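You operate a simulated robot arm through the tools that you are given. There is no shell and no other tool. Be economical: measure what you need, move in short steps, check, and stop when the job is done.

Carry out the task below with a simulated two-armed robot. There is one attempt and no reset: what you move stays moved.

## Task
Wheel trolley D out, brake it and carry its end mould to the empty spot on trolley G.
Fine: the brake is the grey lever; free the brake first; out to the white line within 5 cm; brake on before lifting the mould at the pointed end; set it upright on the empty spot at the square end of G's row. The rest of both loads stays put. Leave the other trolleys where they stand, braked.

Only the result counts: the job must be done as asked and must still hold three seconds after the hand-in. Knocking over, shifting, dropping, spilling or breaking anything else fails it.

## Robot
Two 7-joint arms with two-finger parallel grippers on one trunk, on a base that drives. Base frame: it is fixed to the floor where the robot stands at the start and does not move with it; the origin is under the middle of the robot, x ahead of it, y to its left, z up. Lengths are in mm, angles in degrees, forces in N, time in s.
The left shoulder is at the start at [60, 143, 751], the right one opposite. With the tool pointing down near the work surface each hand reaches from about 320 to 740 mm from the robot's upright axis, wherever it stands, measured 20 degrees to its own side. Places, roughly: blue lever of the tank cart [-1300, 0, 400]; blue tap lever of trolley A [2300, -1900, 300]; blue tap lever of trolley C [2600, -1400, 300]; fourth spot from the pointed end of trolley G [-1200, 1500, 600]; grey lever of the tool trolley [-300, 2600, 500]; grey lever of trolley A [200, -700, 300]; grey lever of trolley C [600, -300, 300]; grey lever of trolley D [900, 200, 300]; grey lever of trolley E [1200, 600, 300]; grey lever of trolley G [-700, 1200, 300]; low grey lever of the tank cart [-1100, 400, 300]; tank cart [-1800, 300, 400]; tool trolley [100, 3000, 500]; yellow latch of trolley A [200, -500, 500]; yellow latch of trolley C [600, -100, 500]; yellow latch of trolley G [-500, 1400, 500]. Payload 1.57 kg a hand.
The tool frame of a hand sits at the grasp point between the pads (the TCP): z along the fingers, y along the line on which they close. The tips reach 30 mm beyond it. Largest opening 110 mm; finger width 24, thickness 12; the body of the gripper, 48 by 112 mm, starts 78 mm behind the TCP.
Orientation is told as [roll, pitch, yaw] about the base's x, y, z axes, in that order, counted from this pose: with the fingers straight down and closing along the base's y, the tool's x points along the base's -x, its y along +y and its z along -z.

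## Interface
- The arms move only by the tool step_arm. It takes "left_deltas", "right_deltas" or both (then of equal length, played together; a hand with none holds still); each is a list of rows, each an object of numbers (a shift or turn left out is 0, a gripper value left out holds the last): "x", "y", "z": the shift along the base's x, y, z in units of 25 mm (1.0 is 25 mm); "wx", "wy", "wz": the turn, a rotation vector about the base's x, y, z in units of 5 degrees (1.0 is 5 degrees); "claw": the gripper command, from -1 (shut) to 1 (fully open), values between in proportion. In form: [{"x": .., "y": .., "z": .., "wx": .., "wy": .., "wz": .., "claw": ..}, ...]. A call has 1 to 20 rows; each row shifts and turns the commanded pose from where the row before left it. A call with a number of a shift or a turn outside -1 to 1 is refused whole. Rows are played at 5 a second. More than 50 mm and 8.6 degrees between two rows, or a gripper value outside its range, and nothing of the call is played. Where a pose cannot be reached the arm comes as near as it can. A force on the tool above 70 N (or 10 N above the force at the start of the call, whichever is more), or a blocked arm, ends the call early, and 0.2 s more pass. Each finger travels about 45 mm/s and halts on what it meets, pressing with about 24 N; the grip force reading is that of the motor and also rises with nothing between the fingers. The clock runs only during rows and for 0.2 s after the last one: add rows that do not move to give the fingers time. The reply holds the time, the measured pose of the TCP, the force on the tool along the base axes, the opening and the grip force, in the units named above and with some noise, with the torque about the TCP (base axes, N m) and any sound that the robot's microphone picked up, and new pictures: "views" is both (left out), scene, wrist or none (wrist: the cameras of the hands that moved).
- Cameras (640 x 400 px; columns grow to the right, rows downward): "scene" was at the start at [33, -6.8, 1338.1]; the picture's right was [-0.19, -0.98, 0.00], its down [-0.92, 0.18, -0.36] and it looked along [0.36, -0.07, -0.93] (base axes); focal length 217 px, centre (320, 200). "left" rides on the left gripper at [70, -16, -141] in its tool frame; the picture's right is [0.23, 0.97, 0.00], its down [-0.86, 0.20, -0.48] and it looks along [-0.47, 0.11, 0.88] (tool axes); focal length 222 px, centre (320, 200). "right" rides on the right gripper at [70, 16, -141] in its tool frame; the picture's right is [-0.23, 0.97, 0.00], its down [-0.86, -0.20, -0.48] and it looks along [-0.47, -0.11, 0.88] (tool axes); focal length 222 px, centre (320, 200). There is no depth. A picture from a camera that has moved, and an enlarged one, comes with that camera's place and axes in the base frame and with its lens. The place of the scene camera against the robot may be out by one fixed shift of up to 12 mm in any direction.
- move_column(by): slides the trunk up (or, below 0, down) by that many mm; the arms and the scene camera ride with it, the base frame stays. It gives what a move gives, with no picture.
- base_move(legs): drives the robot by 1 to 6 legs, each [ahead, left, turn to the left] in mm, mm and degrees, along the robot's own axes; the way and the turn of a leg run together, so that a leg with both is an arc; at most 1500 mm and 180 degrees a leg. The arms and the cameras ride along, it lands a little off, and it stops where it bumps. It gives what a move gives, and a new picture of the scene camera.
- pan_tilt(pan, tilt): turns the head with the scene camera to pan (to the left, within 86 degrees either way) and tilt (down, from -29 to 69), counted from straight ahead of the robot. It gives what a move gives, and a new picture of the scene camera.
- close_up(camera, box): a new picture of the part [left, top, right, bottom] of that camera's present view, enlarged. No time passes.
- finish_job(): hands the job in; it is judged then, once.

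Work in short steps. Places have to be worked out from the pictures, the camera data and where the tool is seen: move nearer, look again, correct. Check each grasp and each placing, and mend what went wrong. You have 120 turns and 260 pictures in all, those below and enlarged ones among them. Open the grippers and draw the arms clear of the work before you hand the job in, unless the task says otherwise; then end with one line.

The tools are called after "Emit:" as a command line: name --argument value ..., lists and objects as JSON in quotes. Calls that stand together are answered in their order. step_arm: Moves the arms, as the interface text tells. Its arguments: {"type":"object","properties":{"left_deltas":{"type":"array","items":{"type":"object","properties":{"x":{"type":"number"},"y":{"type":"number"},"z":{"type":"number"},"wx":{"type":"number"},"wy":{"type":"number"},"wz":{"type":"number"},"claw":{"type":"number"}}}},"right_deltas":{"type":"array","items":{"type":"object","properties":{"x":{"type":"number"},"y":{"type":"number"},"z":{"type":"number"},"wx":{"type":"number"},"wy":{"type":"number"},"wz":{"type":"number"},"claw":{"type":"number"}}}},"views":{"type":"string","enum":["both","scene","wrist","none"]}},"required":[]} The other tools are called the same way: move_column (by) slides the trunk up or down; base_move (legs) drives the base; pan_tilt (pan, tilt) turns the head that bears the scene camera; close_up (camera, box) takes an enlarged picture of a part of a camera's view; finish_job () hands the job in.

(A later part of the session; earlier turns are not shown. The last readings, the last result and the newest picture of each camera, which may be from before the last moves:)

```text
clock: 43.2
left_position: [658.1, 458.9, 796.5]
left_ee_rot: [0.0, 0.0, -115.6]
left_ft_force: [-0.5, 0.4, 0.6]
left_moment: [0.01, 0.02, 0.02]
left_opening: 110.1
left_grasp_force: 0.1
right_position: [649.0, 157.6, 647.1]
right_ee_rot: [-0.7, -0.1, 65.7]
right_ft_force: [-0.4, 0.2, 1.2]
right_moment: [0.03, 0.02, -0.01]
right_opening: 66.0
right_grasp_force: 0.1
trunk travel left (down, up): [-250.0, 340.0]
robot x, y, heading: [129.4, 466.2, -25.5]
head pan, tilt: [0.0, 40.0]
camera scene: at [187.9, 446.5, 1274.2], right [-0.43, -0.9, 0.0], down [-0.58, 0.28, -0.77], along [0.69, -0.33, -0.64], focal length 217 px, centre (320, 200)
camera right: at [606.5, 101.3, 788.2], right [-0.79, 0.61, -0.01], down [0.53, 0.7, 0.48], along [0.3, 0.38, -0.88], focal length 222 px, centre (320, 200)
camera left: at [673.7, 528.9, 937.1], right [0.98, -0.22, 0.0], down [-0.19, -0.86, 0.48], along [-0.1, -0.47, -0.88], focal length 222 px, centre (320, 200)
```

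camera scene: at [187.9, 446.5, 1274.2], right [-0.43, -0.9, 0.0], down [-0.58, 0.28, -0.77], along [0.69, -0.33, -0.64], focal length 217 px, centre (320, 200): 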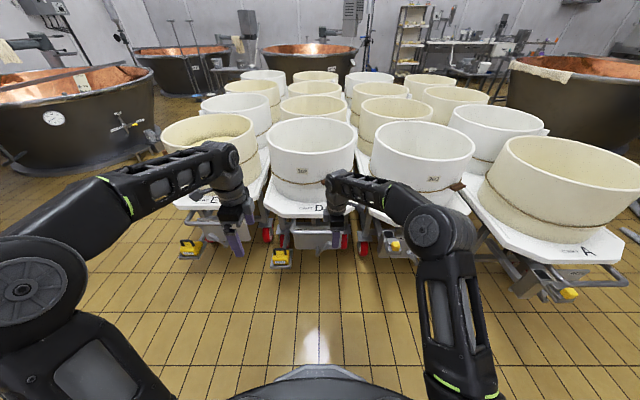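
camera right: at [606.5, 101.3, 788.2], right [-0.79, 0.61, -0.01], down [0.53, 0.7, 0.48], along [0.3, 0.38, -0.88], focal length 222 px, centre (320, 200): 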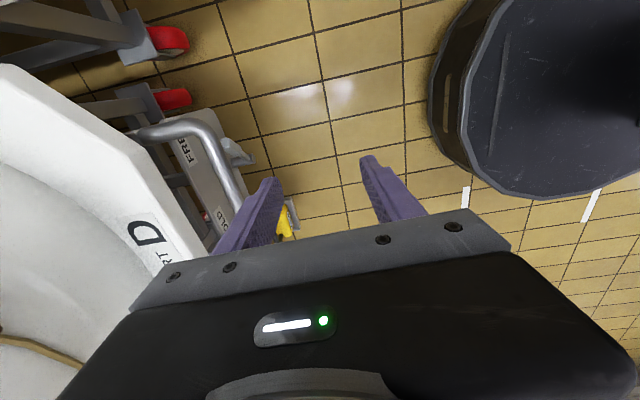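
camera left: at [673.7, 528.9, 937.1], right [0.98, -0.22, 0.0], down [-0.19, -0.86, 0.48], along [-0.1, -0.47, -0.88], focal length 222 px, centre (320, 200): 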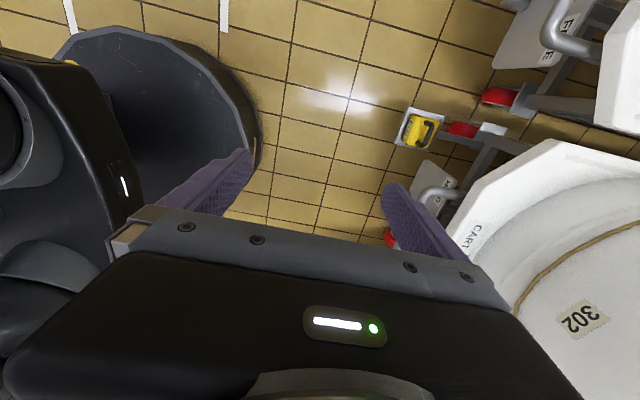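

Both hands are yawed correctly. I drive 140 mm closer so the bar is comfortably in reach, then look.

Emit:
base_move --legs '[[140, 0, 0]]'

Emit:
step_arm --left_deltas '[{"x": 0.5, "y": -1, "z": -1, "claw": 0.2}, {"x": 0.5, "y": -1, "z": -1}, {"x": 0.5, "y": -1, "z": -1}, {"x": 0.2, "y": -1, "z": -1}, {"x": 0, "y": -1, "z": -1}]'

```text
clock: 44.6
left_position: [787.0, 397.6, 795.7]
left_ee_rot: [0.0, 0.1, -115.5]
left_ft_force: [0.5, 0.8, -0.7]
left_moment: [-0.03, -0.02, 0.01]
left_opening: 109.9
left_grasp_force: 0.0
right_position: [778.2, 95.0, 647.3]
right_ee_rot: [-0.8, -0.1, 65.6]
right_ft_force: [0.8, 0.1, 0.0]
right_moment: [0.0, 0.02, 0.0]
right_opening: 66.2
right_grasp_force: 0.0
trunk travel left (down, up): [-250.0, 340.0]
robot x, y, heading: [258.1, 405.3, -25.6]
head pan, tilt: [0.0, 40.0]
camera scene: at [317.1, 384.9, 1274.2], right [-0.43, -0.9, 0.0], down [-0.58, 0.28, -0.77], along [0.69, -0.33, -0.64], focal length 217 px, centre (320, 200)
```

scene: 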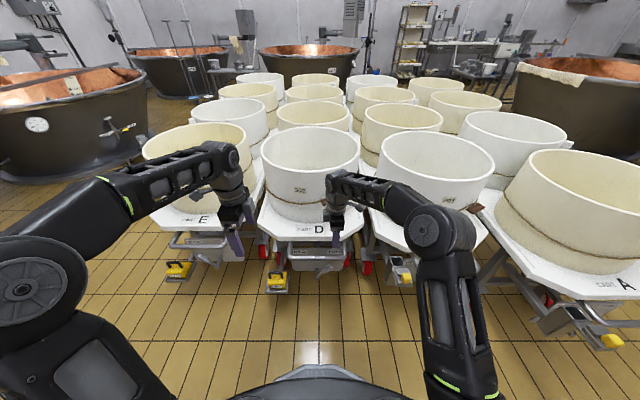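

```text
clock: 45.8
left_position: [828.1, 273.8, 668.0]
left_ee_rot: [0.1, 0.0, -115.5]
left_ft_force: [0.0, 0.1, 0.3]
left_moment: [-0.02, 0.0, 0.04]
left_opening: 66.1
left_grasp_force: 0.0
right_position: [778.2, 95.9, 646.7]
right_ee_rot: [-0.7, -0.1, 65.5]
right_ft_force: [0.1, -0.1, 0.5]
right_moment: [-0.02, 0.02, -0.02]
right_opening: 66.0
right_grasp_force: 0.1
trunk travel left (down, up): [-250.0, 340.0]
robot x, y, heading: [258.5, 406.4, -25.6]
head pan, tilt: [0.0, 40.0]
camera scene: at [317.0, 385.0, 1274.2], right [-0.43, -0.9, 0.0], down [-0.58, 0.28, -0.77], along [0.69, -0.33, -0.64], focal length 217 px, centre (320, 200)
camera left: at [843.3, 343.2, 810.3], right [0.98, -0.21, 0.0], down [-0.19, -0.86, 0.48], along [-0.1, -0.47, -0.88], focal length 222 px, centre (320, 200)
```

scene: 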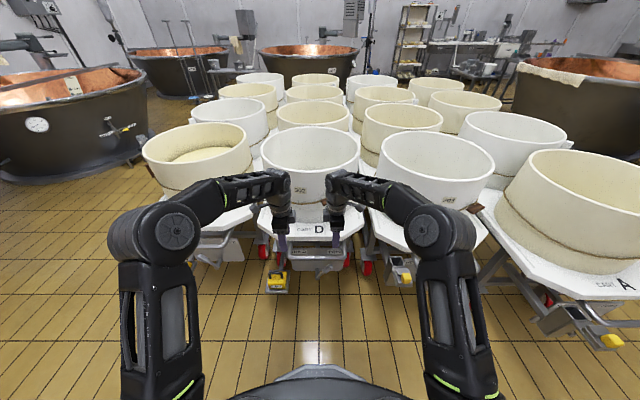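
left: 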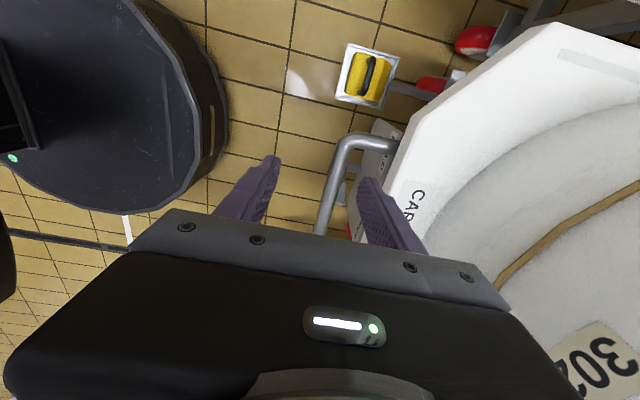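

The left wrist view shows the bar just between the fingers' line: bar passes through about (845,225) and (787,104). I align both hands and lower to z 560, then check.

Emit:
step_arm --left_deltas '[{"x": 0.17, "y": -0.49, "z": -1, "claw": -0.1}, {"x": 0.17, "y": -0.49, "z": -1}, {"x": 0.17, "y": -0.49, "z": -1}, {"x": 0.17, "y": -0.49, "z": -1}, {"z": -0.3}]' --right_deltas '[{"x": 0.09, "y": 0.08, "z": -0.87, "claw": -0.1}, {"x": 0.09, "y": 0.08, "z": -0.87}, {"x": 0.09, "y": 0.08, "z": -0.87}, {"x": 0.09, "y": 0.08, "z": -0.87}, {}]' --views "wrist"

```text
clock: 47.0
left_position: [846.0, 223.1, 561.3]
left_ee_rot: [0.0, 0.0, -115.5]
left_ft_force: [0.4, 0.7, 0.1]
left_moment: [-0.02, 0.02, -0.01]
left_opening: 49.5
left_grasp_force: 0.0
right_position: [787.0, 103.9, 559.2]
right_ee_rot: [-0.7, 0.0, 65.5]
right_ft_force: [-0.3, 0.0, -0.5]
right_moment: [0.01, -0.02, 0.02]
right_opening: 49.5
right_grasp_force: 0.1
trunk travel left (down, up): [-250.0, 340.0]
robot x, y, heading: [256.8, 405.4, -25.5]
head pan, tilt: [0.0, 40.0]
camera right: at [744.5, 48.1, 700.6], right [-0.79, 0.61, -0.01], down [0.53, 0.7, 0.48], along [0.3, 0.38, -0.88], focal length 222 px, centre (320, 200)
camera left: at [861.4, 293.4, 702.9], right [0.98, -0.21, 0.0], down [-0.19, -0.86, 0.48], along [-0.1, -0.47, -0.88], focal length 222 px, centre (320, 200)
```

right: 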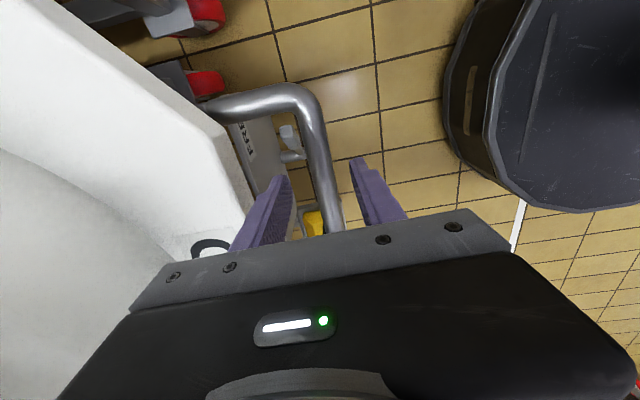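
left: 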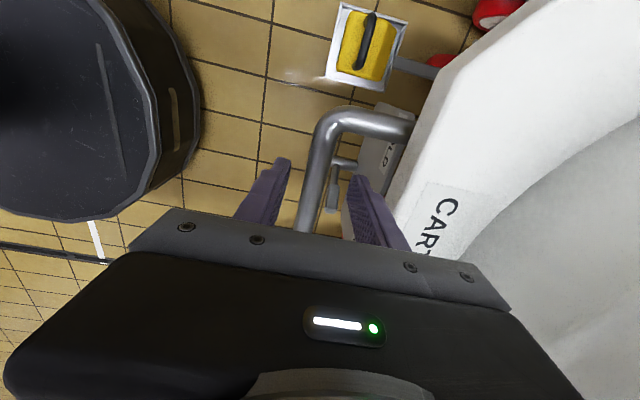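

Bar is centred between the pads of both hands. I lower 70 mm and close both grippers.

Emit:
step_arm --left_deltas '[{"z": -0.7}, {"z": -0.7}, {"z": -0.7}, {"z": -0.7}, {"claw": -1}, {}, {}, {}]' --right_deltas '[{"z": -0.7}, {"z": -0.7}, {"z": -0.7}, {"z": -0.7}, {"claw": -1}, {}, {}, {}]' --views "wrist"

```text
clock: 48.8
left_position: [845.3, 223.2, 492.2]
left_ee_rot: [-0.1, 0.0, -115.5]
left_ft_force: [-14.7, 6.4, 9.3]
left_moment: [0.04, 0.02, 0.02]
left_opening: 23.8
left_grasp_force: 35.8
right_position: [787.7, 101.9, 488.9]
right_ee_rot: [-0.9, -0.2, 65.4]
right_ft_force: [20.9, -7.2, -10.5]
right_moment: [0.02, -0.18, -0.8]
right_opening: 24.1
right_grasp_force: 35.3
trunk travel left (down, up): [-250.0, 340.0]
robot x, y, heading: [257.3, 404.1, -25.5]
head pan, tilt: [0.0, 40.0]
camera right: at [744.4, 46.9, 630.9], right [-0.79, 0.61, -0.01], down [0.53, 0.7, 0.48], along [0.31, 0.37, -0.88], focal length 222 px, centre (320, 200)
camera left: at [861.7, 292.5, 633.3], right [0.98, -0.21, 0.0], down [-0.19, -0.86, 0.48], along [-0.11, -0.47, -0.88], focal length 222 px, centre (320, 200)
```

right: 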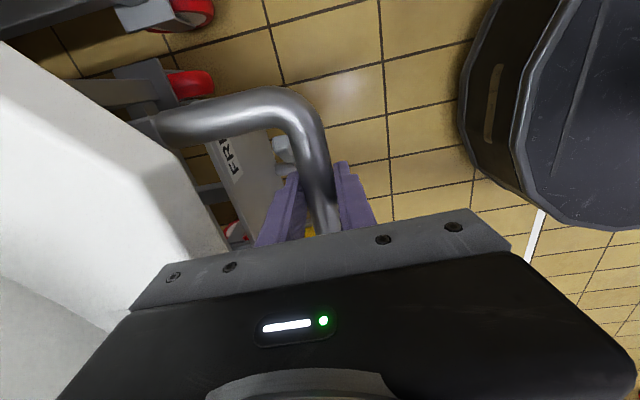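
left: 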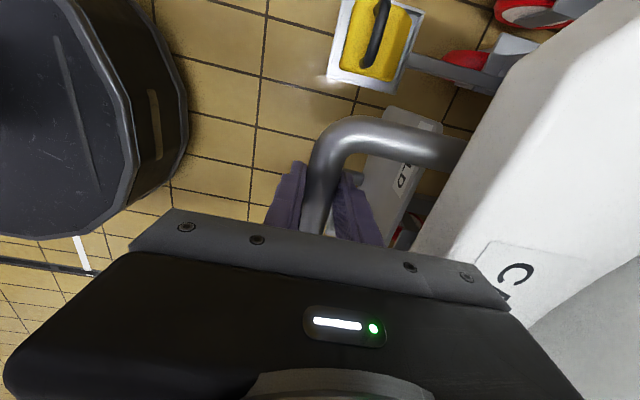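

Both hands hold the bar (24 mm). I pull D back 150 mm first and check it rolls straight.

Emit:
base_move --legs '[[-150, 0, 0]]'

```text
clock: 50.1
left_position: [714.5, 285.4, 491.7]
left_ee_rot: [0.2, 0.0, -115.5]
left_ft_force: [-11.1, 0.5, -3.1]
left_moment: [-0.04, -0.32, -0.07]
left_opening: 23.9
left_grasp_force: 36.0
right_position: [657.7, 164.3, 489.8]
right_ee_rot: [-1.3, -0.2, 65.4]
right_ft_force: [26.8, -13.2, -9.1]
right_moment: [-0.03, -0.31, -0.82]
right_opening: 23.7
right_grasp_force: 35.5
trunk travel left (down, up): [-250.0, 340.0]
robot x, y, heading: [127.6, 465.9, -25.4]
head pan, tilt: [0.0, 40.0]
camera scene: at [185.4, 447.4, 1273.7], right [-0.43, -0.9, 0.0], down [-0.58, 0.28, -0.76], along [0.69, -0.33, -0.64], focal length 217 px, centre (320, 200)
```

scene: 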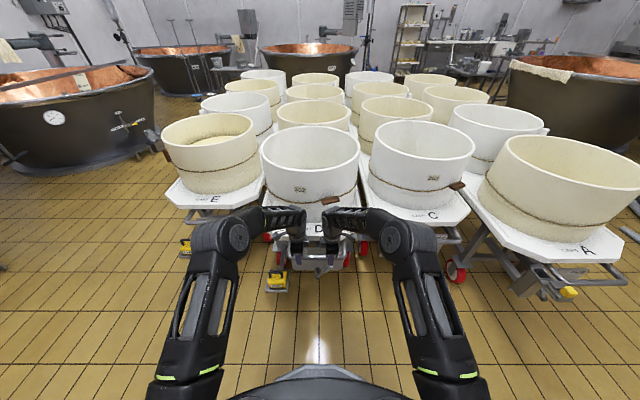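

D rolls straight with no trouble. I pull another 400 mm.

Emit:
base_move --legs '[[-200, 0, 0], [-200, 0, 0]]'

Emit:
pan_tilt --pan 45 --tilt 60

```text
clock: 53.0
left_position: [357.6, 455.8, 492.2]
left_ee_rot: [0.7, -0.2, -115.5]
left_ft_force: [10.6, -1.2, -10.7]
left_moment: [-0.7, 0.01, -0.05]
left_opening: 23.8
left_grasp_force: 36.1
right_position: [298.6, 335.6, 491.2]
right_ee_rot: [-1.9, -0.3, 65.4]
right_ft_force: [14.9, -3.6, -9.8]
right_moment: [0.38, -0.53, -0.74]
right_opening: 24.1
right_grasp_force: 36.1
trunk travel left (down, up): [-250.0, 340.0]
robot x, y, heading: [-236.0, 644.4, -25.8]
head pan, tilt: [0.0, 40.0]
camera scene: at [-175.3, 620.2, 1273.6], right [-0.43, -0.9, 0.0], down [-0.58, 0.28, -0.76], along [0.69, -0.33, -0.65], focal length 217 px, centre (320, 200)
```

scene: 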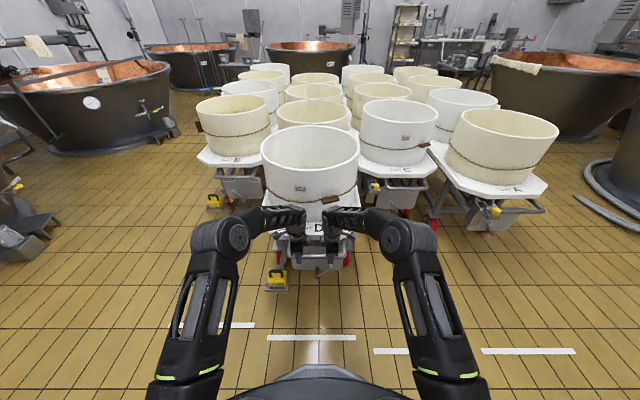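

```text
clock: 54.1
left_position: [355.8, 456.3, 493.0]
left_ee_rot: [0.5, 0.0, -115.5]
left_ft_force: [-5.9, 2.3, -16.7]
left_moment: [0.11, 0.26, 0.17]
left_opening: 23.9
left_grasp_force: 35.5
right_position: [297.9, 336.3, 491.8]
right_ee_rot: [-1.8, -0.4, 65.3]
right_ft_force: [-5.4, 5.6, -16.0]
right_moment: [0.15, 0.21, -1.04]
right_opening: 24.1
right_grasp_force: 36.0
trunk travel left (down, up): [-250.0, 340.0]
robot x, y, heading: [-236.9, 642.5, -25.5]
head pan, tilt: [45.0, 60.0]
camera scene: at [-190.7, 679.5, 1247.2], right [0.33, -0.94, 0.0], down [-0.82, -0.29, -0.5], along [0.47, 0.17, -0.87], focal length 217 px, centre (320, 200)
```

scene: 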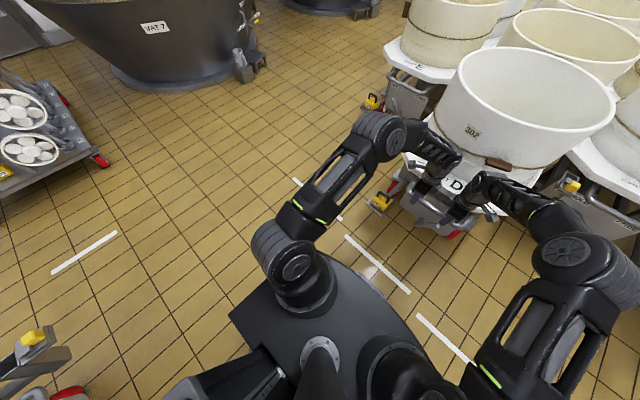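

Lines are visible: D's line lies at about 404 mm ahead of the camera, consistent with my earlier estimate; D has moved 543 mm and needs about 193 mm more to bring its front edge to the line. I pull on.

Emit:
pan_tilt --pan 0 --tilt 55

Emit:
base_move --legs '[[-170, 0, 0]]'

Emit:
close_up --camera "scene" --box '[220, 150, 420, 275]'

```text
clock: 55.2
left_position: [357.0, 456.0, 493.7]
left_ee_rot: [0.7, 0.0, -115.4]
left_ft_force: [-5.4, 1.8, -22.1]
left_moment: [0.36, -0.12, -0.06]
left_opening: 23.7
left_grasp_force: 36.1
right_position: [298.3, 335.3, 491.5]
right_ee_rot: [-1.9, -0.5, 65.5]
right_ft_force: [-5.4, 5.0, -21.6]
right_moment: [-0.07, 0.11, -0.79]
right_opening: 24.1
right_grasp_force: 35.8
trunk travel left (down, up): [-250.0, 340.0]
robot x, y, heading: [-234.3, 644.8, -25.7]
head pan, tilt: [0.0, 55.0]
camera scene: at [-187.6, 625.9, 1253.2], right [-0.43, -0.9, 0.0], down [-0.74, 0.35, -0.57], along [0.52, -0.25, -0.82], focal length 217 px, centre (320, 200)
```

scene: 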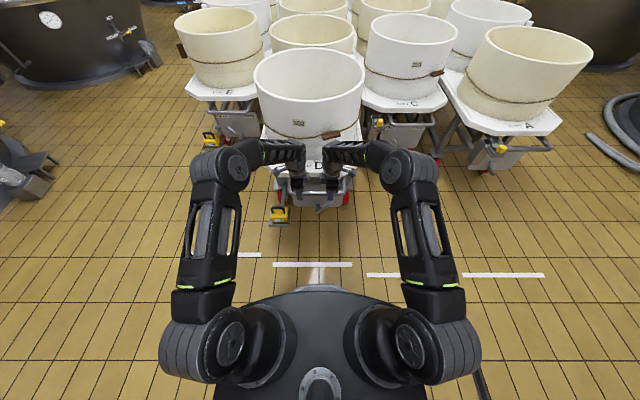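

```text
clock: 56.6
left_position: [207.1, 527.9, 494.4]
left_ee_rot: [1.4, -0.3, -115.4]
left_ft_force: [12.4, -19.8, -30.3]
left_moment: [-0.36, 0.0, -0.39]
left_opening: 23.6
left_grasp_force: 35.7
right_position: [150.7, 406.7, 492.5]
right_ee_rot: [-2.3, -0.4, 65.5]
right_ft_force: [-4.7, -7.7, -6.4]
right_moment: [-0.45, -0.09, -0.79]
right_opening: 24.0
right_grasp_force: 36.2
trunk travel left (down, up): [-250.0, 340.0]
robot x, y, heading: [-388.8, 715.1, -25.4]
head pan, tilt: [0.0, 55.0]
camera scene: at [-339.6, 697.0, 1253.1], right [-0.43, -0.9, 0.0], down [-0.74, 0.35, -0.57], along [0.52, -0.24, -0.82], focal length 217 px, centre (320, 200)
```

scene: 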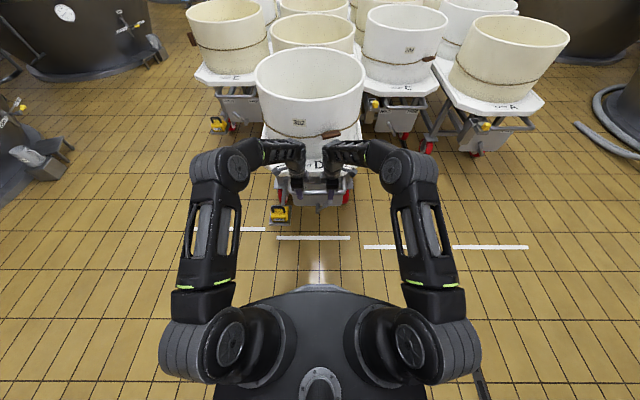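

```text
3.20 times, centred on (320, 212) of scene
camera zoom: at [-339.6, 697.0, 1253.1], right [-0.43, -0.9, 0.0], down [-0.74, 0.35, -0.57], along [0.52, -0.24, -0.82], focal length 696 px, centre (320, 160)
```

zoom: 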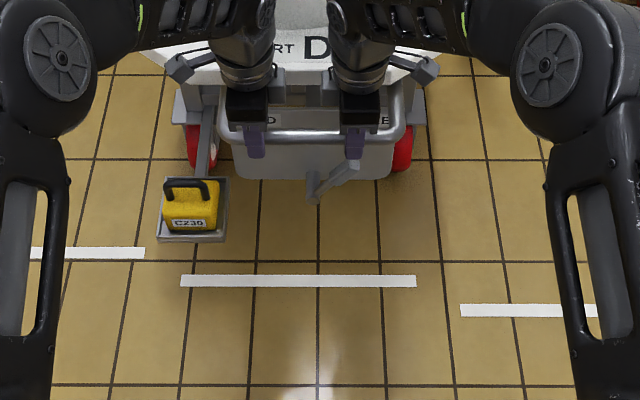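

Deck edge is now about 47 mm short of the line. I pull 27 mm more.

Emit:
base_move --legs '[[-27, 0, 0]]'

Emit:
close_up --camera "scene" --box '[260, 150, 380, 225]'

Emit:
close_up --camera "left" --box '[200, 0, 640, 275]'

```text
clock: 57.5
left_position: [189.9, 535.4, 495.5]
left_ee_rot: [2.3, -0.6, -115.3]
left_ft_force: [21.4, -14.6, -21.1]
left_moment: [-0.42, -0.03, -0.47]
left_opening: 23.7
left_grasp_force: 36.0
right_position: [132.7, 414.9, 492.5]
right_ee_rot: [-3.1, -0.6, 65.5]
right_ft_force: [23.9, -6.6, -19.5]
right_moment: [0.09, -0.26, -0.77]
right_opening: 24.2
right_grasp_force: 35.9
trunk travel left (down, up): [-250.0, 340.0]
robot x, y, heading: [-413.3, 728.2, -25.4]
head pan, tilt: [0.0, 55.0]
camera scene: at [-359.4, 707.3, 1252.5], right [-0.43, -0.9, 0.0], down [-0.74, 0.35, -0.57], along [0.51, -0.24, -0.82], focal length 217 px, centre (320, 200)
```

scene: 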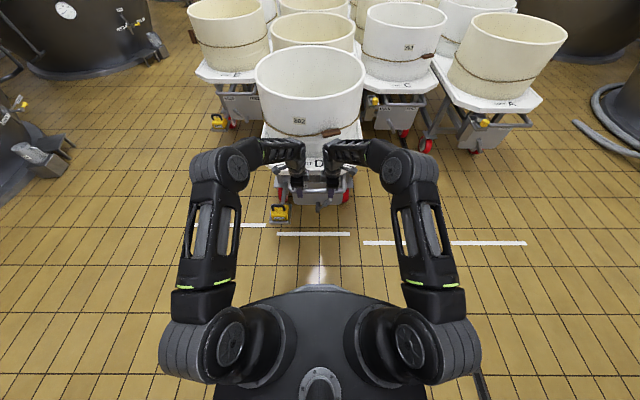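

```text
5.33 times, centred on (320, 188) of scene
camera zoom: at [-359.4, 707.3, 1252.5], right [-0.43, -0.9, 0.0], down [-0.74, 0.35, -0.57], along [0.51, -0.24, -0.82], focal length 1159 px, centre (320, 267)
```

zoom: 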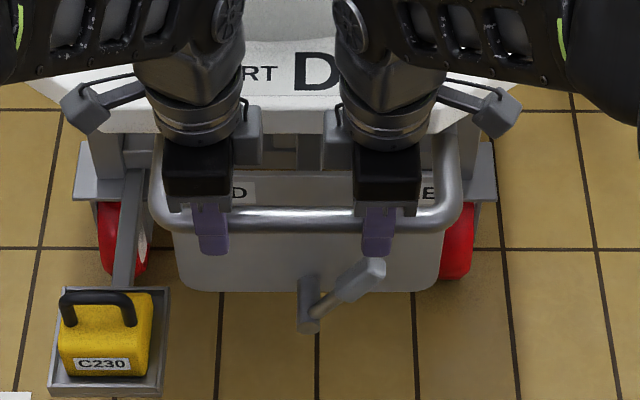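

```text
1.45 times, centred on (420, 138) of left
camera zoom: at [201.9, 609.2, 634.5], right [0.98, -0.21, 0.04], down [-0.2, -0.85, 0.49], along [-0.07, -0.49, -0.87], focal length 323 px, centre (174, 291)
```

zoom: 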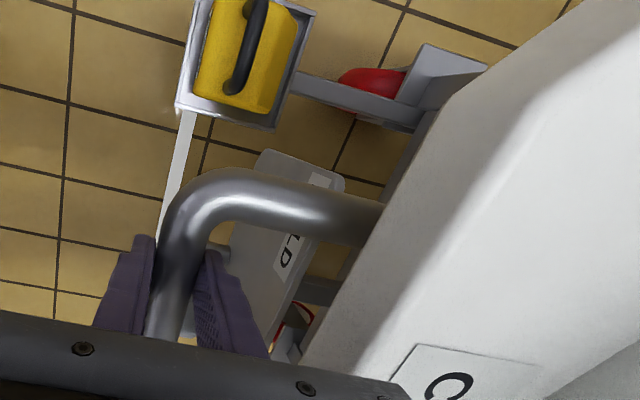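

D's deck edge is roughly 27 mm short of the line and its bar about 40 mm over — inside the tolerance. I release both hands and lift them clear.

Emit:
step_arm --left_deltas '[{"claw": -0.1}, {}, {}, {"z": 0.8}, {"z": 0.8}, {"z": 0.8}, {"z": 0.8}, {"z": 0.8}]' --right_deltas '[{"claw": -0.1}, {}, {}, {"z": 0.8}, {"z": 0.8}, {"z": 0.8}, {"z": 0.8}, {"z": 0.8}]' --views "scene"

Emit:
base_move --legs '[[-140, 0, 0]]'

Emit:
close_up --camera "scene" --box '[220, 130, 380, 230]'

```text
clock: 59.3
left_position: [190.3, 537.2, 599.9]
left_ee_rot: [2.6, -0.7, -115.3]
left_ft_force: [0.5, -0.4, -0.1]
left_moment: [0.01, 0.02, -0.01]
left_opening: 49.5
left_grasp_force: 0.0
right_position: [130.6, 415.3, 597.6]
right_ee_rot: [-3.7, -0.7, 65.3]
right_ft_force: [-0.2, 0.1, -0.4]
right_moment: [0.04, 0.02, 0.0]
right_opening: 49.3
right_grasp_force: 0.0
trunk travel left (down, up): [-250.0, 340.0]
robot x, y, heading: [-412.2, 726.0, -25.2]
head pan, tilt: [0.0, 55.0]
camera scene: at [-366.0, 710.2, 1253.5], right [-0.43, -0.9, 0.0], down [-0.74, 0.35, -0.57], along [0.52, -0.25, -0.82], focal length 217 px, centre (320, 200)
```

scene: 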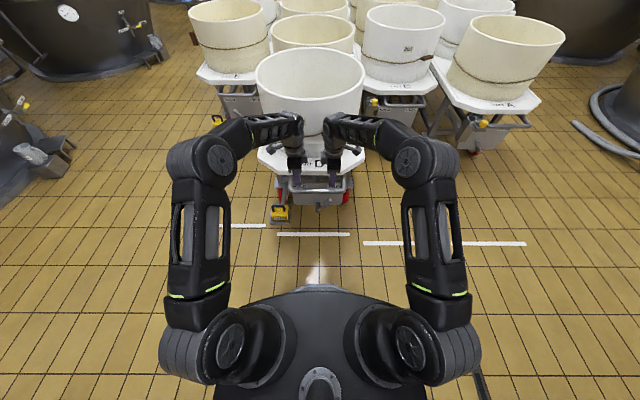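

```text
clock: 60.6
left_position: [63.2, 598.2, 598.6]
left_ee_rot: [2.6, -0.6, -115.3]
left_ft_force: [-0.4, -0.3, -0.2]
left_moment: [0.0, 0.05, -0.02]
left_opening: 49.6
left_grasp_force: 0.0
right_position: [3.2, 477.1, 598.8]
right_ee_rot: [-3.6, -0.6, 65.5]
right_ft_force: [0.0, 0.2, 0.3]
right_moment: [-0.01, -0.01, 0.01]
right_opening: 49.3
right_grasp_force: 0.1
trunk travel left (down, up): [-250.0, 340.0]
robot x, y, heading: [-534.9, 786.2, -25.1]
head pan, tilt: [0.0, 55.0]
camera scene: at [-493.6, 770.6, 1253.6], right [-0.43, -0.9, 0.0], down [-0.74, 0.35, -0.57], along [0.52, -0.24, -0.82], focal length 217 px, centre (320, 200)
```

scene: 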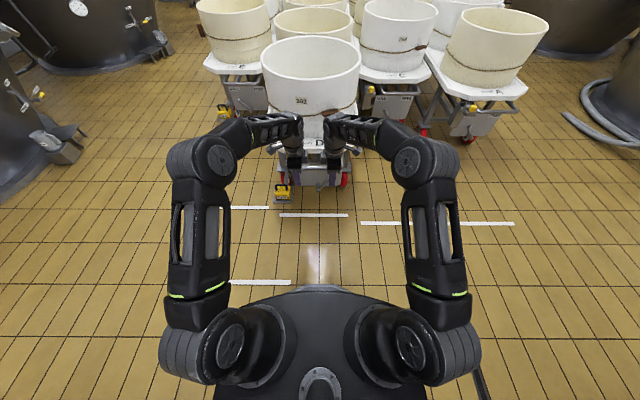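

```text
4.00 times, centred on (300, 180) of scene
camera zoom: at [-493.6, 770.6, 1253.6], right [-0.43, -0.9, 0.0], down [-0.74, 0.35, -0.57], along [0.52, -0.24, -0.82], focal length 870 px, centre (400, 280)
```

zoom: 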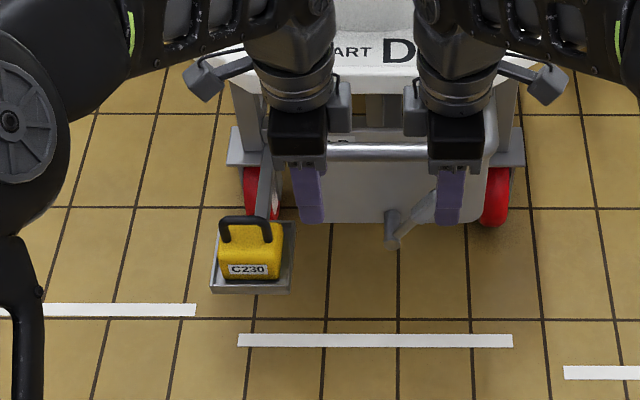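

D stayed put. Now for the brake: I move the left hand aside and up, and yaw the right hand back to closing sideways.

Emit:
step_arm --left_deltas '[{"x": 0.206, "y": 0.433, "z": 0.32}, {"x": 0.206, "y": 0.433, "z": 0.32}, {"x": 0.206, "y": 0.433, "z": 0.32}, {"x": 0.206, "y": 0.433, "z": 0.32}, {"x": 0.206, "y": 0.433, "z": 0.32}, {"x": 0.206, "y": 0.433, "z": 0.32}, {"x": 0.206, "y": 0.433, "z": 0.32}, {"x": 0.206, "y": 0.433, "z": 0.32}, {"x": 0.206, "y": 0.433, "z": 0.32}, {"x": 0.206, "y": 0.433, "z": 0.32}, {"x": 0.206, "y": 0.433, "z": 0.32}, {"x": 0.206, "y": 0.433, "z": 0.32}, {"x": 0.206, "y": 0.433, "z": 0.32}, {"x": 0.206, "y": 0.433, "z": 0.32}, {"x": 0.206, "y": 0.433, "z": 0.32}, {"x": 0.206, "y": 0.433, "z": 0.32}, {"x": 0.206, "y": 0.433, "z": 0.32}, {"x": 0.206, "y": 0.433, "z": 0.32}]' --right_deltas '[{"wz": -1, "claw": 0.2}, {"wz": -1}, {"wz": -1}, {"wz": -1}, {"wz": -1}, {"wz": -1}, {"wz": -1}, {"wz": -1}, {"wz": -1}, {"wz": -1}, {"wz": -1}, {"wz": -1}, {"wz": -1}, {"wz": -1}, {"wz": -1}, {"wz": -1}, {"wz": -1}, {"wz": -1}]' --views "none"

Emit:
step_arm --right_deltas '[{"wx": -0.43, "wy": -0.9026}, {"wx": -0.43, "wy": -0.9026}, {"wx": -0.43, "wy": -0.9026}, {"wx": -0.43, "wy": -0.9026}, {"wx": -0.43, "wy": -0.9026}, {"wx": -0.43, "wy": -0.9026}, {"wx": -0.43, "wy": -0.9026}, {"wx": -0.43, "wy": -0.9026}, {"wx": -0.43, "wy": -0.9026}, {"wx": -0.43, "wy": -0.9026}, {"wx": -0.43, "wy": -0.9026}, {"wx": -0.43, "wy": -0.9026}, {"wx": -0.43, "wy": -0.9026}, {"wx": -0.43, "wy": -0.9026}]' --views "scene"

```text
clock: 64.4
left_position: [154.1, 792.3, 743.9]
left_ee_rot: [2.5, -0.7, -115.3]
left_ft_force: [-0.4, 0.0, 0.1]
left_moment: [0.04, 0.02, 0.01]
left_opening: 49.4
left_grasp_force: 0.0
right_position: [3.3, 476.9, 597.8]
right_ee_rot: [-3.6, -0.7, -24.6]
right_ft_force: [0.3, -0.2, -0.5]
right_moment: [0.01, -0.02, -0.02]
right_opening: 66.1
right_grasp_force: 0.1
trunk travel left (down, up): [-250.0, 340.0]
robot x, y, heading: [-539.1, 786.8, -25.2]
head pan, tilt: [0.0, 55.0]
```

```text
clock: 67.4
left_position: [154.8, 793.1, 744.0]
left_ee_rot: [2.6, -0.6, -115.2]
left_ft_force: [0.0, -0.6, 0.2]
left_moment: [0.0, -0.02, 0.04]
left_opening: 49.5
left_grasp_force: 0.1
right_position: [4.1, 477.0, 597.6]
right_ee_rot: [-6.3, -70.6, -22.6]
right_ft_force: [-0.2, 0.6, -0.3]
right_moment: [-0.01, -0.03, -0.03]
right_opening: 65.9
right_grasp_force: 0.0
trunk travel left (down, up): [-250.0, 340.0]
robot x, y, heading: [-540.6, 783.2, -25.3]
head pan, tilt: [0.0, 55.0]
camera scene: at [-493.5, 770.7, 1253.6], right [-0.43, -0.9, 0.0], down [-0.74, 0.35, -0.57], along [0.52, -0.24, -0.82], focal length 217 px, centre (320, 200)
```

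scene: 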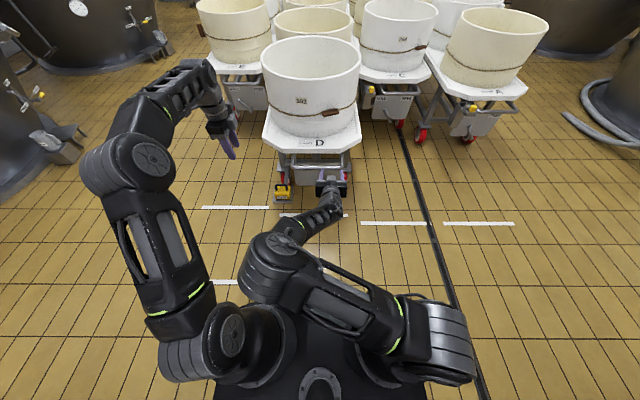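

The deck and mould are well visible; D is at its line. I lower the trunk 250 so the right hand is at lever height and look.

Emit:
move_column --by -250

Emit:
step_arm --right_deltas '[{"x": 0.9, "y": -0.43, "z": -0.3}, {"x": 0.9, "y": -0.43, "z": -0.3}, {"x": 0.9, "y": -0.43}, {"x": 0.9, "y": -0.43}]'

Emit:
close_up --camera "scene" --box '[250, 120, 390, 208]'

```text
clock: 70.0
left_position: [154.9, 792.1, 493.5]
left_ee_rot: [2.6, -0.7, -115.3]
left_ft_force: [0.4, 0.0, 0.2]
left_moment: [0.02, 0.0, -0.03]
left_opening: 49.4
left_grasp_force: 0.0
right_position: [5.3, 477.4, 346.5]
right_ee_rot: [-6.4, -70.4, -22.7]
right_ft_force: [-0.3, 0.0, 0.7]
right_moment: [-0.01, 0.02, 0.02]
right_opening: 66.0
right_grasp_force: 0.1
trunk travel left (down, up): [0.0, 590.0]
robot x, y, heading: [-539.7, 786.2, -25.3]
head pan, tilt: [0.0, 55.0]
```

```text
clock: 71.0
left_position: [154.7, 792.8, 493.8]
left_ee_rot: [2.5, -0.6, -115.3]
left_ft_force: [-0.1, 0.0, 0.5]
left_moment: [0.02, 0.01, 0.0]
left_opening: 49.9
left_grasp_force: 0.1
right_position: [95.1, 434.5, 332.1]
right_ee_rot: [-6.3, -70.6, -22.6]
right_ft_force: [-1.2, -0.5, -0.4]
right_moment: [0.02, 0.01, -0.01]
right_opening: 66.1
right_grasp_force: 0.2
trunk travel left (down, up): [0.0, 590.0]
robot x, y, heading: [-541.1, 788.6, -25.5]
head pan, tilt: [0.0, 55.0]
camera scene: at [-493.6, 770.7, 1003.5], right [-0.43, -0.9, 0.0], down [-0.74, 0.35, -0.57], along [0.52, -0.25, -0.82], focal length 217 px, centre (320, 200)
camera right: at [-33.1, 522.9, 312.9], right [0.53, 0.83, 0.18], down [-0.23, -0.06, 0.97], along [0.81, -0.56, 0.15], focal length 222 px, centre (320, 200)
```

scene: 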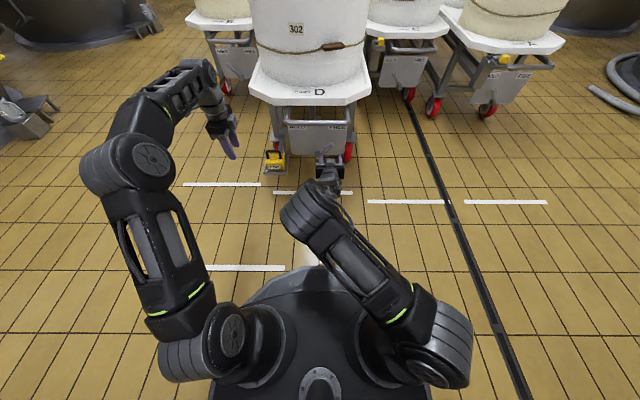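
right: 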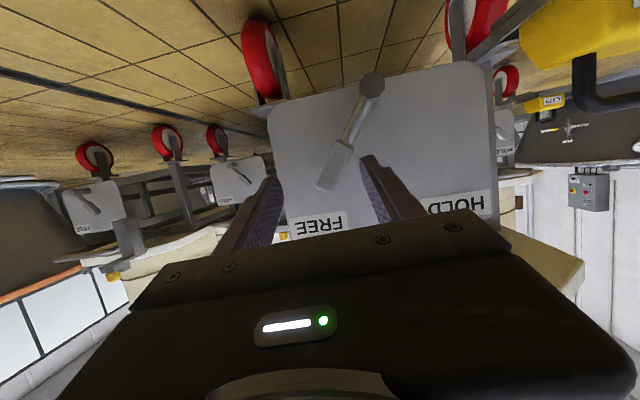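

```text
4.55 times, centred on (320, 164) of scene
camera zoom: at [-493.6, 770.7, 1003.5], right [-0.43, -0.9, 0.0], down [-0.74, 0.35, -0.57], along [0.52, -0.25, -0.82], focal length 988 px, centre (320, 364)
```

zoom: 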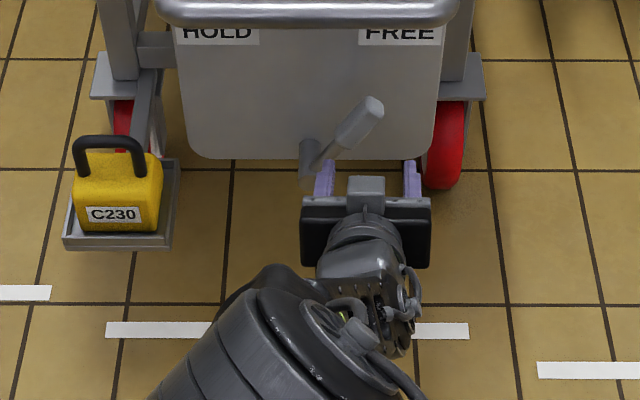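

The lever sits between the fingers. I advance 76 mm and sweep left about 115 mm toward HOLD.

Emit:
step_arm --right_deltas '[{"x": 0.55, "y": -0.26}, {"x": 0.55, "y": -0.26}, {"x": 0.55, "y": -0.26}, {"x": 0.55, "y": -0.26}, {"x": 0.55, "y": -0.26}, {"x": 0.207, "y": 0.433}, {"x": 0.207, "y": 0.433}, {"x": 0.207, "y": 0.433}, {"x": 0.207, "y": 0.433, "z": 0.1}, {"x": 0.207, "y": 0.433, "z": 0.1}, {"x": 0.207, "y": 0.433}, {"x": 0.207, "y": 0.433}, {"x": 0.207, "y": 0.433}, {"x": 0.207, "y": 0.433}, {"x": 0.207, "y": 0.433}]'

```text
clock: 74.2
left_position: [154.9, 791.4, 494.0]
left_ee_rot: [2.6, -0.6, -115.3]
left_ft_force: [0.4, -0.5, -0.5]
left_moment: [0.02, 0.04, 0.0]
left_opening: 49.2
left_grasp_force: 0.0
right_position: [215.3, 510.0, 337.7]
right_ee_rot: [-6.2, -70.5, -22.7]
right_ft_force: [-0.1, -1.1, -0.3]
right_moment: [0.01, 0.02, 0.01]
right_opening: 66.3
right_grasp_force: 0.0
trunk travel left (down, up): [0.0, 590.0]
robot x, y, heading: [-539.4, 785.7, -25.4]
head pan, tilt: [0.0, 55.0]
camera scene: at [-493.5, 770.7, 1003.5], right [-0.43, -0.9, 0.0], down [-0.74, 0.35, -0.57], along [0.52, -0.24, -0.82], focal length 217 px, centre (320, 200)
camera right: at [87.4, 598.8, 318.2], right [0.54, 0.83, 0.18], down [-0.23, -0.06, 0.97], along [0.81, -0.56, 0.15], focal length 222 px, centre (320, 200)
```

scene: 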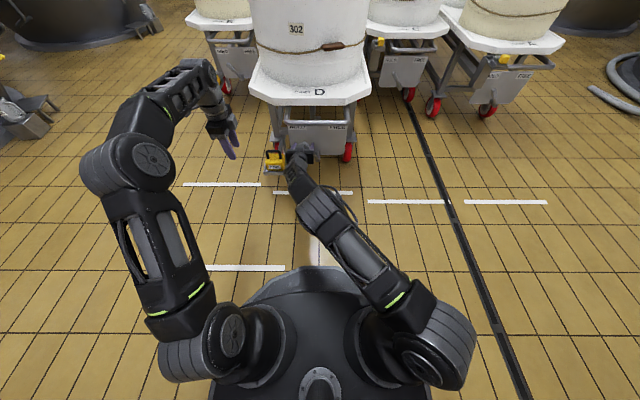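
right: 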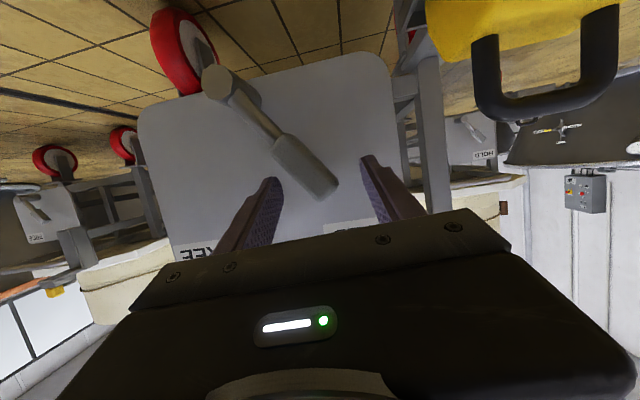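

Lever flipped to the left. I press a bit further left to confirm it's seated at HOLD.

Emit:
step_arm --right_deltas '[{"x": 0.207, "y": 0.433}, {"x": 0.207, "y": 0.433}]' --views "wrist"

```text
clock: 74.8
left_position: [154.2, 789.9, 494.4]
left_ee_rot: [2.7, -0.7, -115.4]
left_ft_force: [0.9, 0.2, -0.2]
left_moment: [0.01, 0.02, -0.01]
left_opening: 49.7
left_grasp_force: 0.0
right_position: [224.0, 525.2, 338.2]
right_ee_rot: [-6.7, -70.7, -22.7]
right_ft_force: [-2.4, -16.0, 4.4]
right_moment: [-0.47, 0.14, -0.26]
right_opening: 78.9
right_grasp_force: 7.3
trunk travel left (down, up): [0.0, 590.0]
robot x, y, heading: [-539.2, 783.7, -25.4]
head pan, tilt: [0.0, 55.0]
camera right: at [97.8, 614.9, 318.5], right [0.54, 0.82, 0.18], down [-0.23, -0.06, 0.97], along [0.81, -0.57, 0.16], focal length 222 px, centre (320, 200)
```

right: 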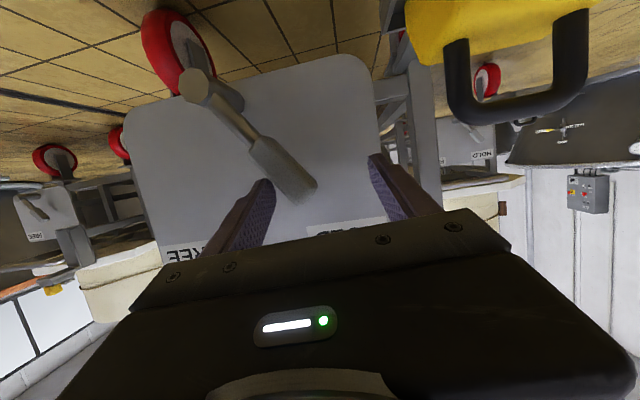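

Brake is at HOLD stop. I back the hand out and raise the trunk, then look at the mould.

Emit:
step_arm --right_deltas '[{"x": -0.43, "y": -0.9}, {"x": -0.9026, "y": 0.4305}, {"x": -0.9026, "y": 0.4305}, {"x": -0.9026, "y": 0.4305}, {"x": -0.9026, "y": 0.4305}, {"x": -0.9026, "y": 0.4305}, {"x": -0.9026, "y": 0.4305}, {"x": -0.9026, "y": 0.4305}]' --views "none"

Emit:
close_up --camera "scene" --box '[230, 30, 390, 130]'

Emit:
move_column --by 560

Emit:
close_up --camera "scene" --box '[220, 50, 420, 175]'

```text
clock: 76.6
left_position: [154.8, 791.0, 493.9]
left_ee_rot: [2.6, -0.6, -115.3]
left_ft_force: [0.3, -0.3, 0.6]
left_moment: [0.01, 0.0, -0.01]
left_opening: 49.7
left_grasp_force: 0.0
right_position: [55.4, 584.0, 338.2]
right_ee_rot: [-6.2, -70.5, -22.7]
right_ft_force: [-1.1, -0.4, -0.2]
right_moment: [0.01, 0.01, -0.01]
right_opening: 65.9
right_grasp_force: 0.0
trunk travel left (down, up): [0.0, 590.0]
robot x, y, heading: [-538.8, 785.3, -25.2]
head pan, tilt: [0.0, 55.0]
```

```text
4.00 times, centred on (310, 80) of scene
camera zoom: at [-493.4, 770.6, 1003.5], right [-0.43, -0.9, 0.0], down [-0.74, 0.35, -0.57], along [0.52, -0.24, -0.82], focal length 870 px, centre (360, 680)
```

zoom: 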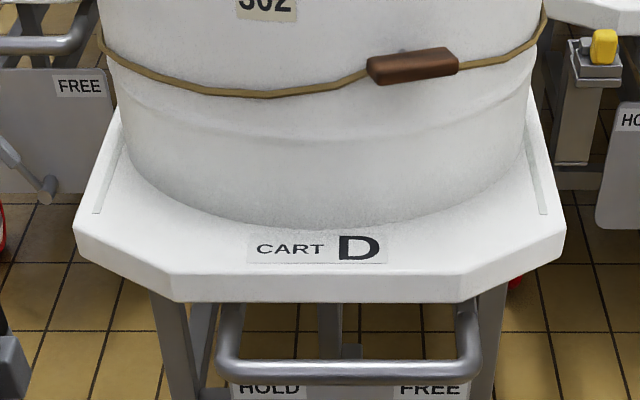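

```text
refused: 560 is not a number from -400 to 400
```

```text
3.20 times, centred on (320, 112) of scene
camera zoom: at [-493.4, 770.6, 1003.5], right [-0.43, -0.9, 0.0], down [-0.74, 0.35, -0.57], along [0.52, -0.24, -0.82], focal length 696 px, centre (320, 480)
```

zoom: 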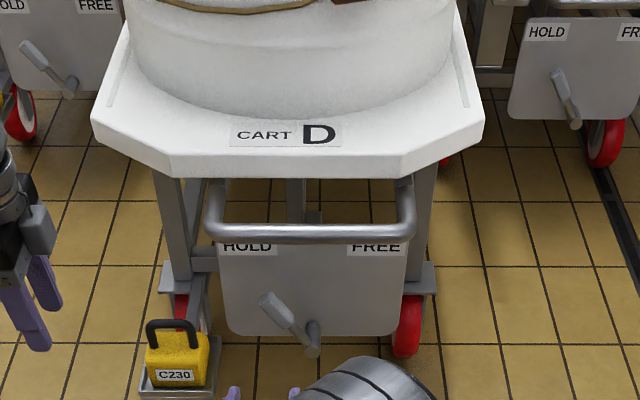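

Brake confirmed at HOLD. The mould is nearly deck-wide (~450 mm), so both hands must hold the rim. I raise the trunk 400 and look at the mould from above.

Emit:
move_column --by 400

Emit:
pan_tilt --pan 0 --tilt 45

Emit:
close_up --camera "scene" --box '[220, 80, 420, 205]'

```text
clock: 80.4
left_position: [155.0, 791.8, 892.4]
left_ee_rot: [2.6, -0.6, -115.3]
left_ft_force: [0.0, -0.3, 0.0]
left_moment: [-0.03, -0.02, -0.02]
left_opening: 49.7
left_grasp_force: 0.0
right_position: [54.9, 583.7, 738.2]
right_ee_rot: [-6.3, -70.6, -22.6]
right_ft_force: [-0.9, 0.0, 0.0]
right_moment: [0.0, 0.0, -0.03]
right_opening: 66.0
right_grasp_force: 0.0
trunk travel left (down, up): [-400.0, 190.0]
robot x, y, heading: [-541.1, 784.9, -25.4]
head pan, tilt: [0.0, 55.0]
```

```text
clock: 81.1
left_position: [154.9, 791.8, 894.3]
left_ee_rot: [2.6, -0.6, -115.3]
left_ft_force: [0.8, -0.4, 0.4]
left_moment: [-0.01, 0.0, 0.01]
left_opening: 49.5
left_grasp_force: 0.0
right_position: [57.0, 584.3, 738.7]
right_ee_rot: [-6.3, -70.4, -22.7]
right_ft_force: [0.0, -0.1, 0.2]
right_moment: [0.02, 0.05, -0.02]
right_opening: 66.2
right_grasp_force: 0.0
trunk travel left (down, up): [-400.0, 190.0]
robot x, y, heading: [-538.4, 782.4, -25.0]
head pan, tilt: [0.0, 45.0]
camera scene: at [-485.1, 766.8, 1416.9], right [-0.43, -0.9, 0.0], down [-0.64, 0.3, -0.71], along [0.64, -0.3, -0.71], focal length 217 px, centre (320, 200)
```

scene: 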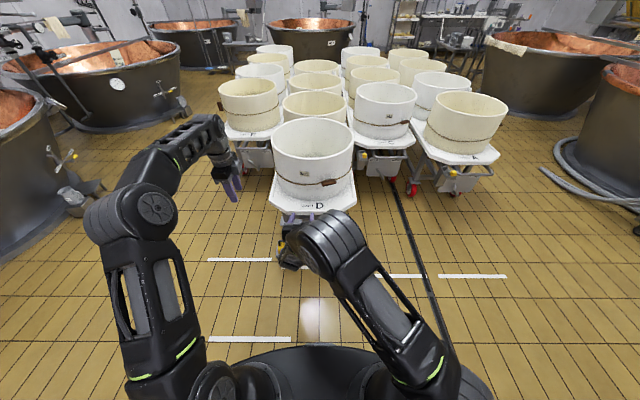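

```text
3.20 times, centred on (320, 142) of scene
camera zoom: at [-485.1, 766.8, 1416.9], right [-0.43, -0.9, 0.0], down [-0.64, 0.3, -0.71], along [0.64, -0.3, -0.71], focal length 696 px, centre (320, 384)
```

zoom: 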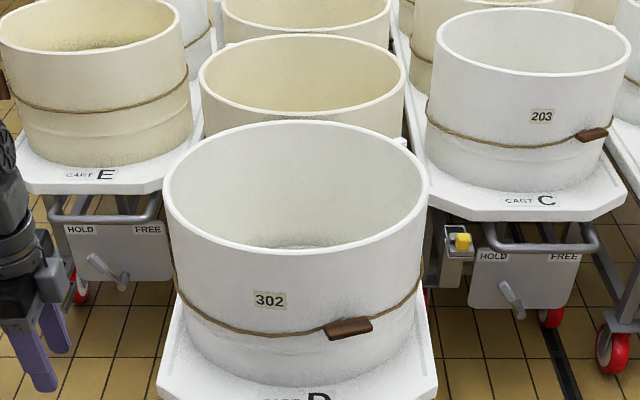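

Plan: the mould must be taken from D's left side, since the base can't get close enough from the front. I raise the trunk, bring the right hand back to pointing down and set both hands about 460 mm apart, fingers closing sideways.

Emit:
move_column --by 150

Emit:
step_arm --right_deltas '[{"x": -0.26, "y": -0.55, "wx": 0.4274, "wy": 0.9041}, {"x": -0.26, "y": -0.55, "wx": 0.4274, "wy": 0.9041}, {"x": -0.26, "y": -0.55, "wx": 0.4274, "wy": 0.9041}, {"x": -0.26, "y": -0.55, "wx": 0.4274, "wy": 0.9041}, {"x": -0.26, "y": -0.55, "wx": 0.4274, "wy": 0.9041}, {"x": -0.26, "y": -0.55, "wx": 0.4274, "wy": 0.9041}, {"x": -0.26, "y": -0.55, "wx": 0.4274, "wy": 0.9041}, {"x": -0.26, "y": -0.55, "wx": 0.4274, "wy": 0.9041}, {"x": -0.26, "y": -0.55, "wx": 0.4274, "wy": 0.9041}, {"x": -0.26, "y": -0.55, "wx": 0.4274, "wy": 0.9041}, {"x": -0.26, "y": -0.55, "wx": 0.4274, "wy": 0.9041}, {"x": -0.26, "y": -0.55, "wx": 0.4274, "wy": 0.9041}, {"x": -0.26, "y": -0.55, "wx": 0.4274, "wy": 0.9041}, {"x": -0.26, "y": -0.55, "wx": 0.4274, "wy": 0.9041}, {"x": -0.26, "y": -0.55, "z": 0.3}, {"x": -0.26, "y": -0.55, "z": 0.3}, {"x": -0.26, "y": -0.55, "z": 0.3}, {"x": -0.26, "y": -0.55, "z": 0.3}, {"x": -0.26, "y": -0.55, "z": 0.3}, {"x": -0.26, "y": -0.55, "z": 0.3}]' --left_deltas '[{"wz": 1}, {"wz": 1}, {"wz": 1}, {"wz": 1}, {"wz": 1}, {"wz": 1}, {"wz": 1}, {"wz": 1}, {"wz": 1}, {"wz": 1}, {"wz": 1}, {"wz": 1}, {"wz": 1}, {"wz": 1}, {"wz": 1}, {"wz": 1}, {"wz": 1}, {"wz": 1}, {"x": -0.4, "y": -0.8}, {"x": -0.4, "y": -0.8}]' --views "none"

```text
clock: 82.9
left_position: [154.8, 790.7, 1043.4]
left_ee_rot: [2.6, -0.6, -115.3]
left_ft_force: [0.1, -0.1, 0.7]
left_moment: [0.0, -0.01, 0.03]
left_opening: 49.5
left_grasp_force: 0.2
right_position: [56.2, 583.2, 887.6]
right_ee_rot: [-6.3, -70.5, -22.5]
right_ft_force: [-0.2, -0.1, 0.4]
right_moment: [0.01, 0.0, -0.02]
right_opening: 66.2
right_grasp_force: 0.0
trunk travel left (down, up): [-550.0, 40.0]
robot x, y, heading: [-539.6, 785.0, -25.5]
head pan, tilt: [0.0, 45.0]
```

```text
clock: 87.1
left_position: [134.3, 751.7, 1042.5]
left_ee_rot: [2.7, -0.7, -25.3]
left_ft_force: [0.3, 0.1, -0.4]
left_moment: [-0.01, -0.02, -0.03]
left_opening: 49.6
left_grasp_force: 0.0
right_position: [-73.1, 306.4, 934.2]
right_ee_rot: [-3.8, -0.5, -24.4]
right_ft_force: [0.3, 0.1, -0.5]
right_moment: [0.01, 0.0, -0.01]
right_opening: 65.9
right_grasp_force: 0.1
trunk travel left (down, up): [-550.0, 40.0]
robot x, y, heading: [-542.7, 784.1, -25.4]
head pan, tilt: [0.0, 45.0]
```

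Hands are set; I level both and raise the right to match, then drive diagonally to the left-front and turn to face across D.

Emit:
step_arm --right_deltas '[{"z": 1, "wx": 0.4}, {"z": 1, "wx": 0.36}, {"z": 1}, {"z": 1}, {"z": 0.3}]' --left_deltas '[{"wx": -0.3}, {"wx": -0.24}, {}, {}, {}]' --views "none"

Emit:
base_move --legs '[[372, 696, 0], [0, 0, -90]]'

```text
clock: 88.3
left_position: [134.6, 751.5, 1042.9]
left_ee_rot: [0.2, -1.7, -25.2]
left_ft_force: [0.0, -0.1, 0.5]
left_moment: [-0.01, -0.01, -0.04]
left_opening: 49.3
left_grasp_force: 0.0
right_position: [-79.5, 311.5, 1034.2]
right_ee_rot: [-0.2, 0.8, -24.4]
right_ft_force: [0.4, 0.2, -0.4]
right_moment: [-0.02, -0.03, 0.0]
right_opening: 65.8
right_grasp_force: 0.0
right hand out of reach, approached as far as the arm can: row 4, 5
trunk travel left (down, up): [-550.0, 40.0]
robot x, y, heading: [-541.2, 784.8, -25.3]
head pan, tilt: [0.0, 45.0]
```

```text
clock: 96.4
left_position: [69.2, 598.0, 1044.1]
left_ee_rot: [0.2, -1.7, -115.1]
left_ft_force: [0.0, 0.0, -0.6]
left_moment: [-0.02, 0.03, -0.02]
left_opening: 49.4
left_grasp_force: 0.0
right_position: [-371.5, 809.4, 1034.4]
right_ee_rot: [-0.2, 0.9, -114.2]
right_ft_force: [0.8, -0.2, 0.8]
right_moment: [0.03, 0.01, 0.02]
right_opening: 66.0
right_grasp_force: 0.1
trunk travel left (down, up): [-550.0, 40.0]
robot x, y, heading: [98.6, 1271.7, -114.9]
head pan, tilt: [0.0, 45.0]
camera scene: at [85.0, 1229.1, 1566.9], right [-0.91, 0.42, 0.0], down [0.3, 0.64, -0.71], along [-0.3, -0.64, -0.71], focal length 217 px, centre (320, 200)
```

scene: 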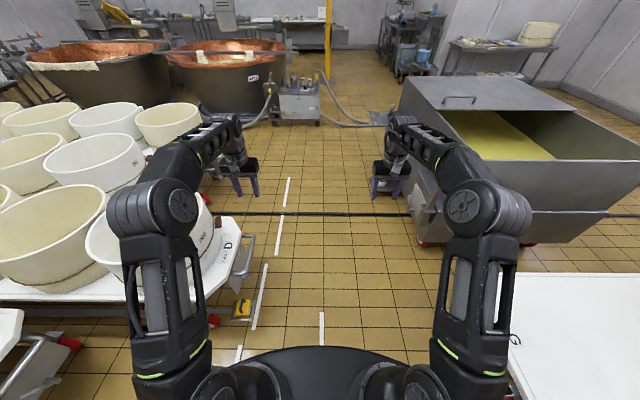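

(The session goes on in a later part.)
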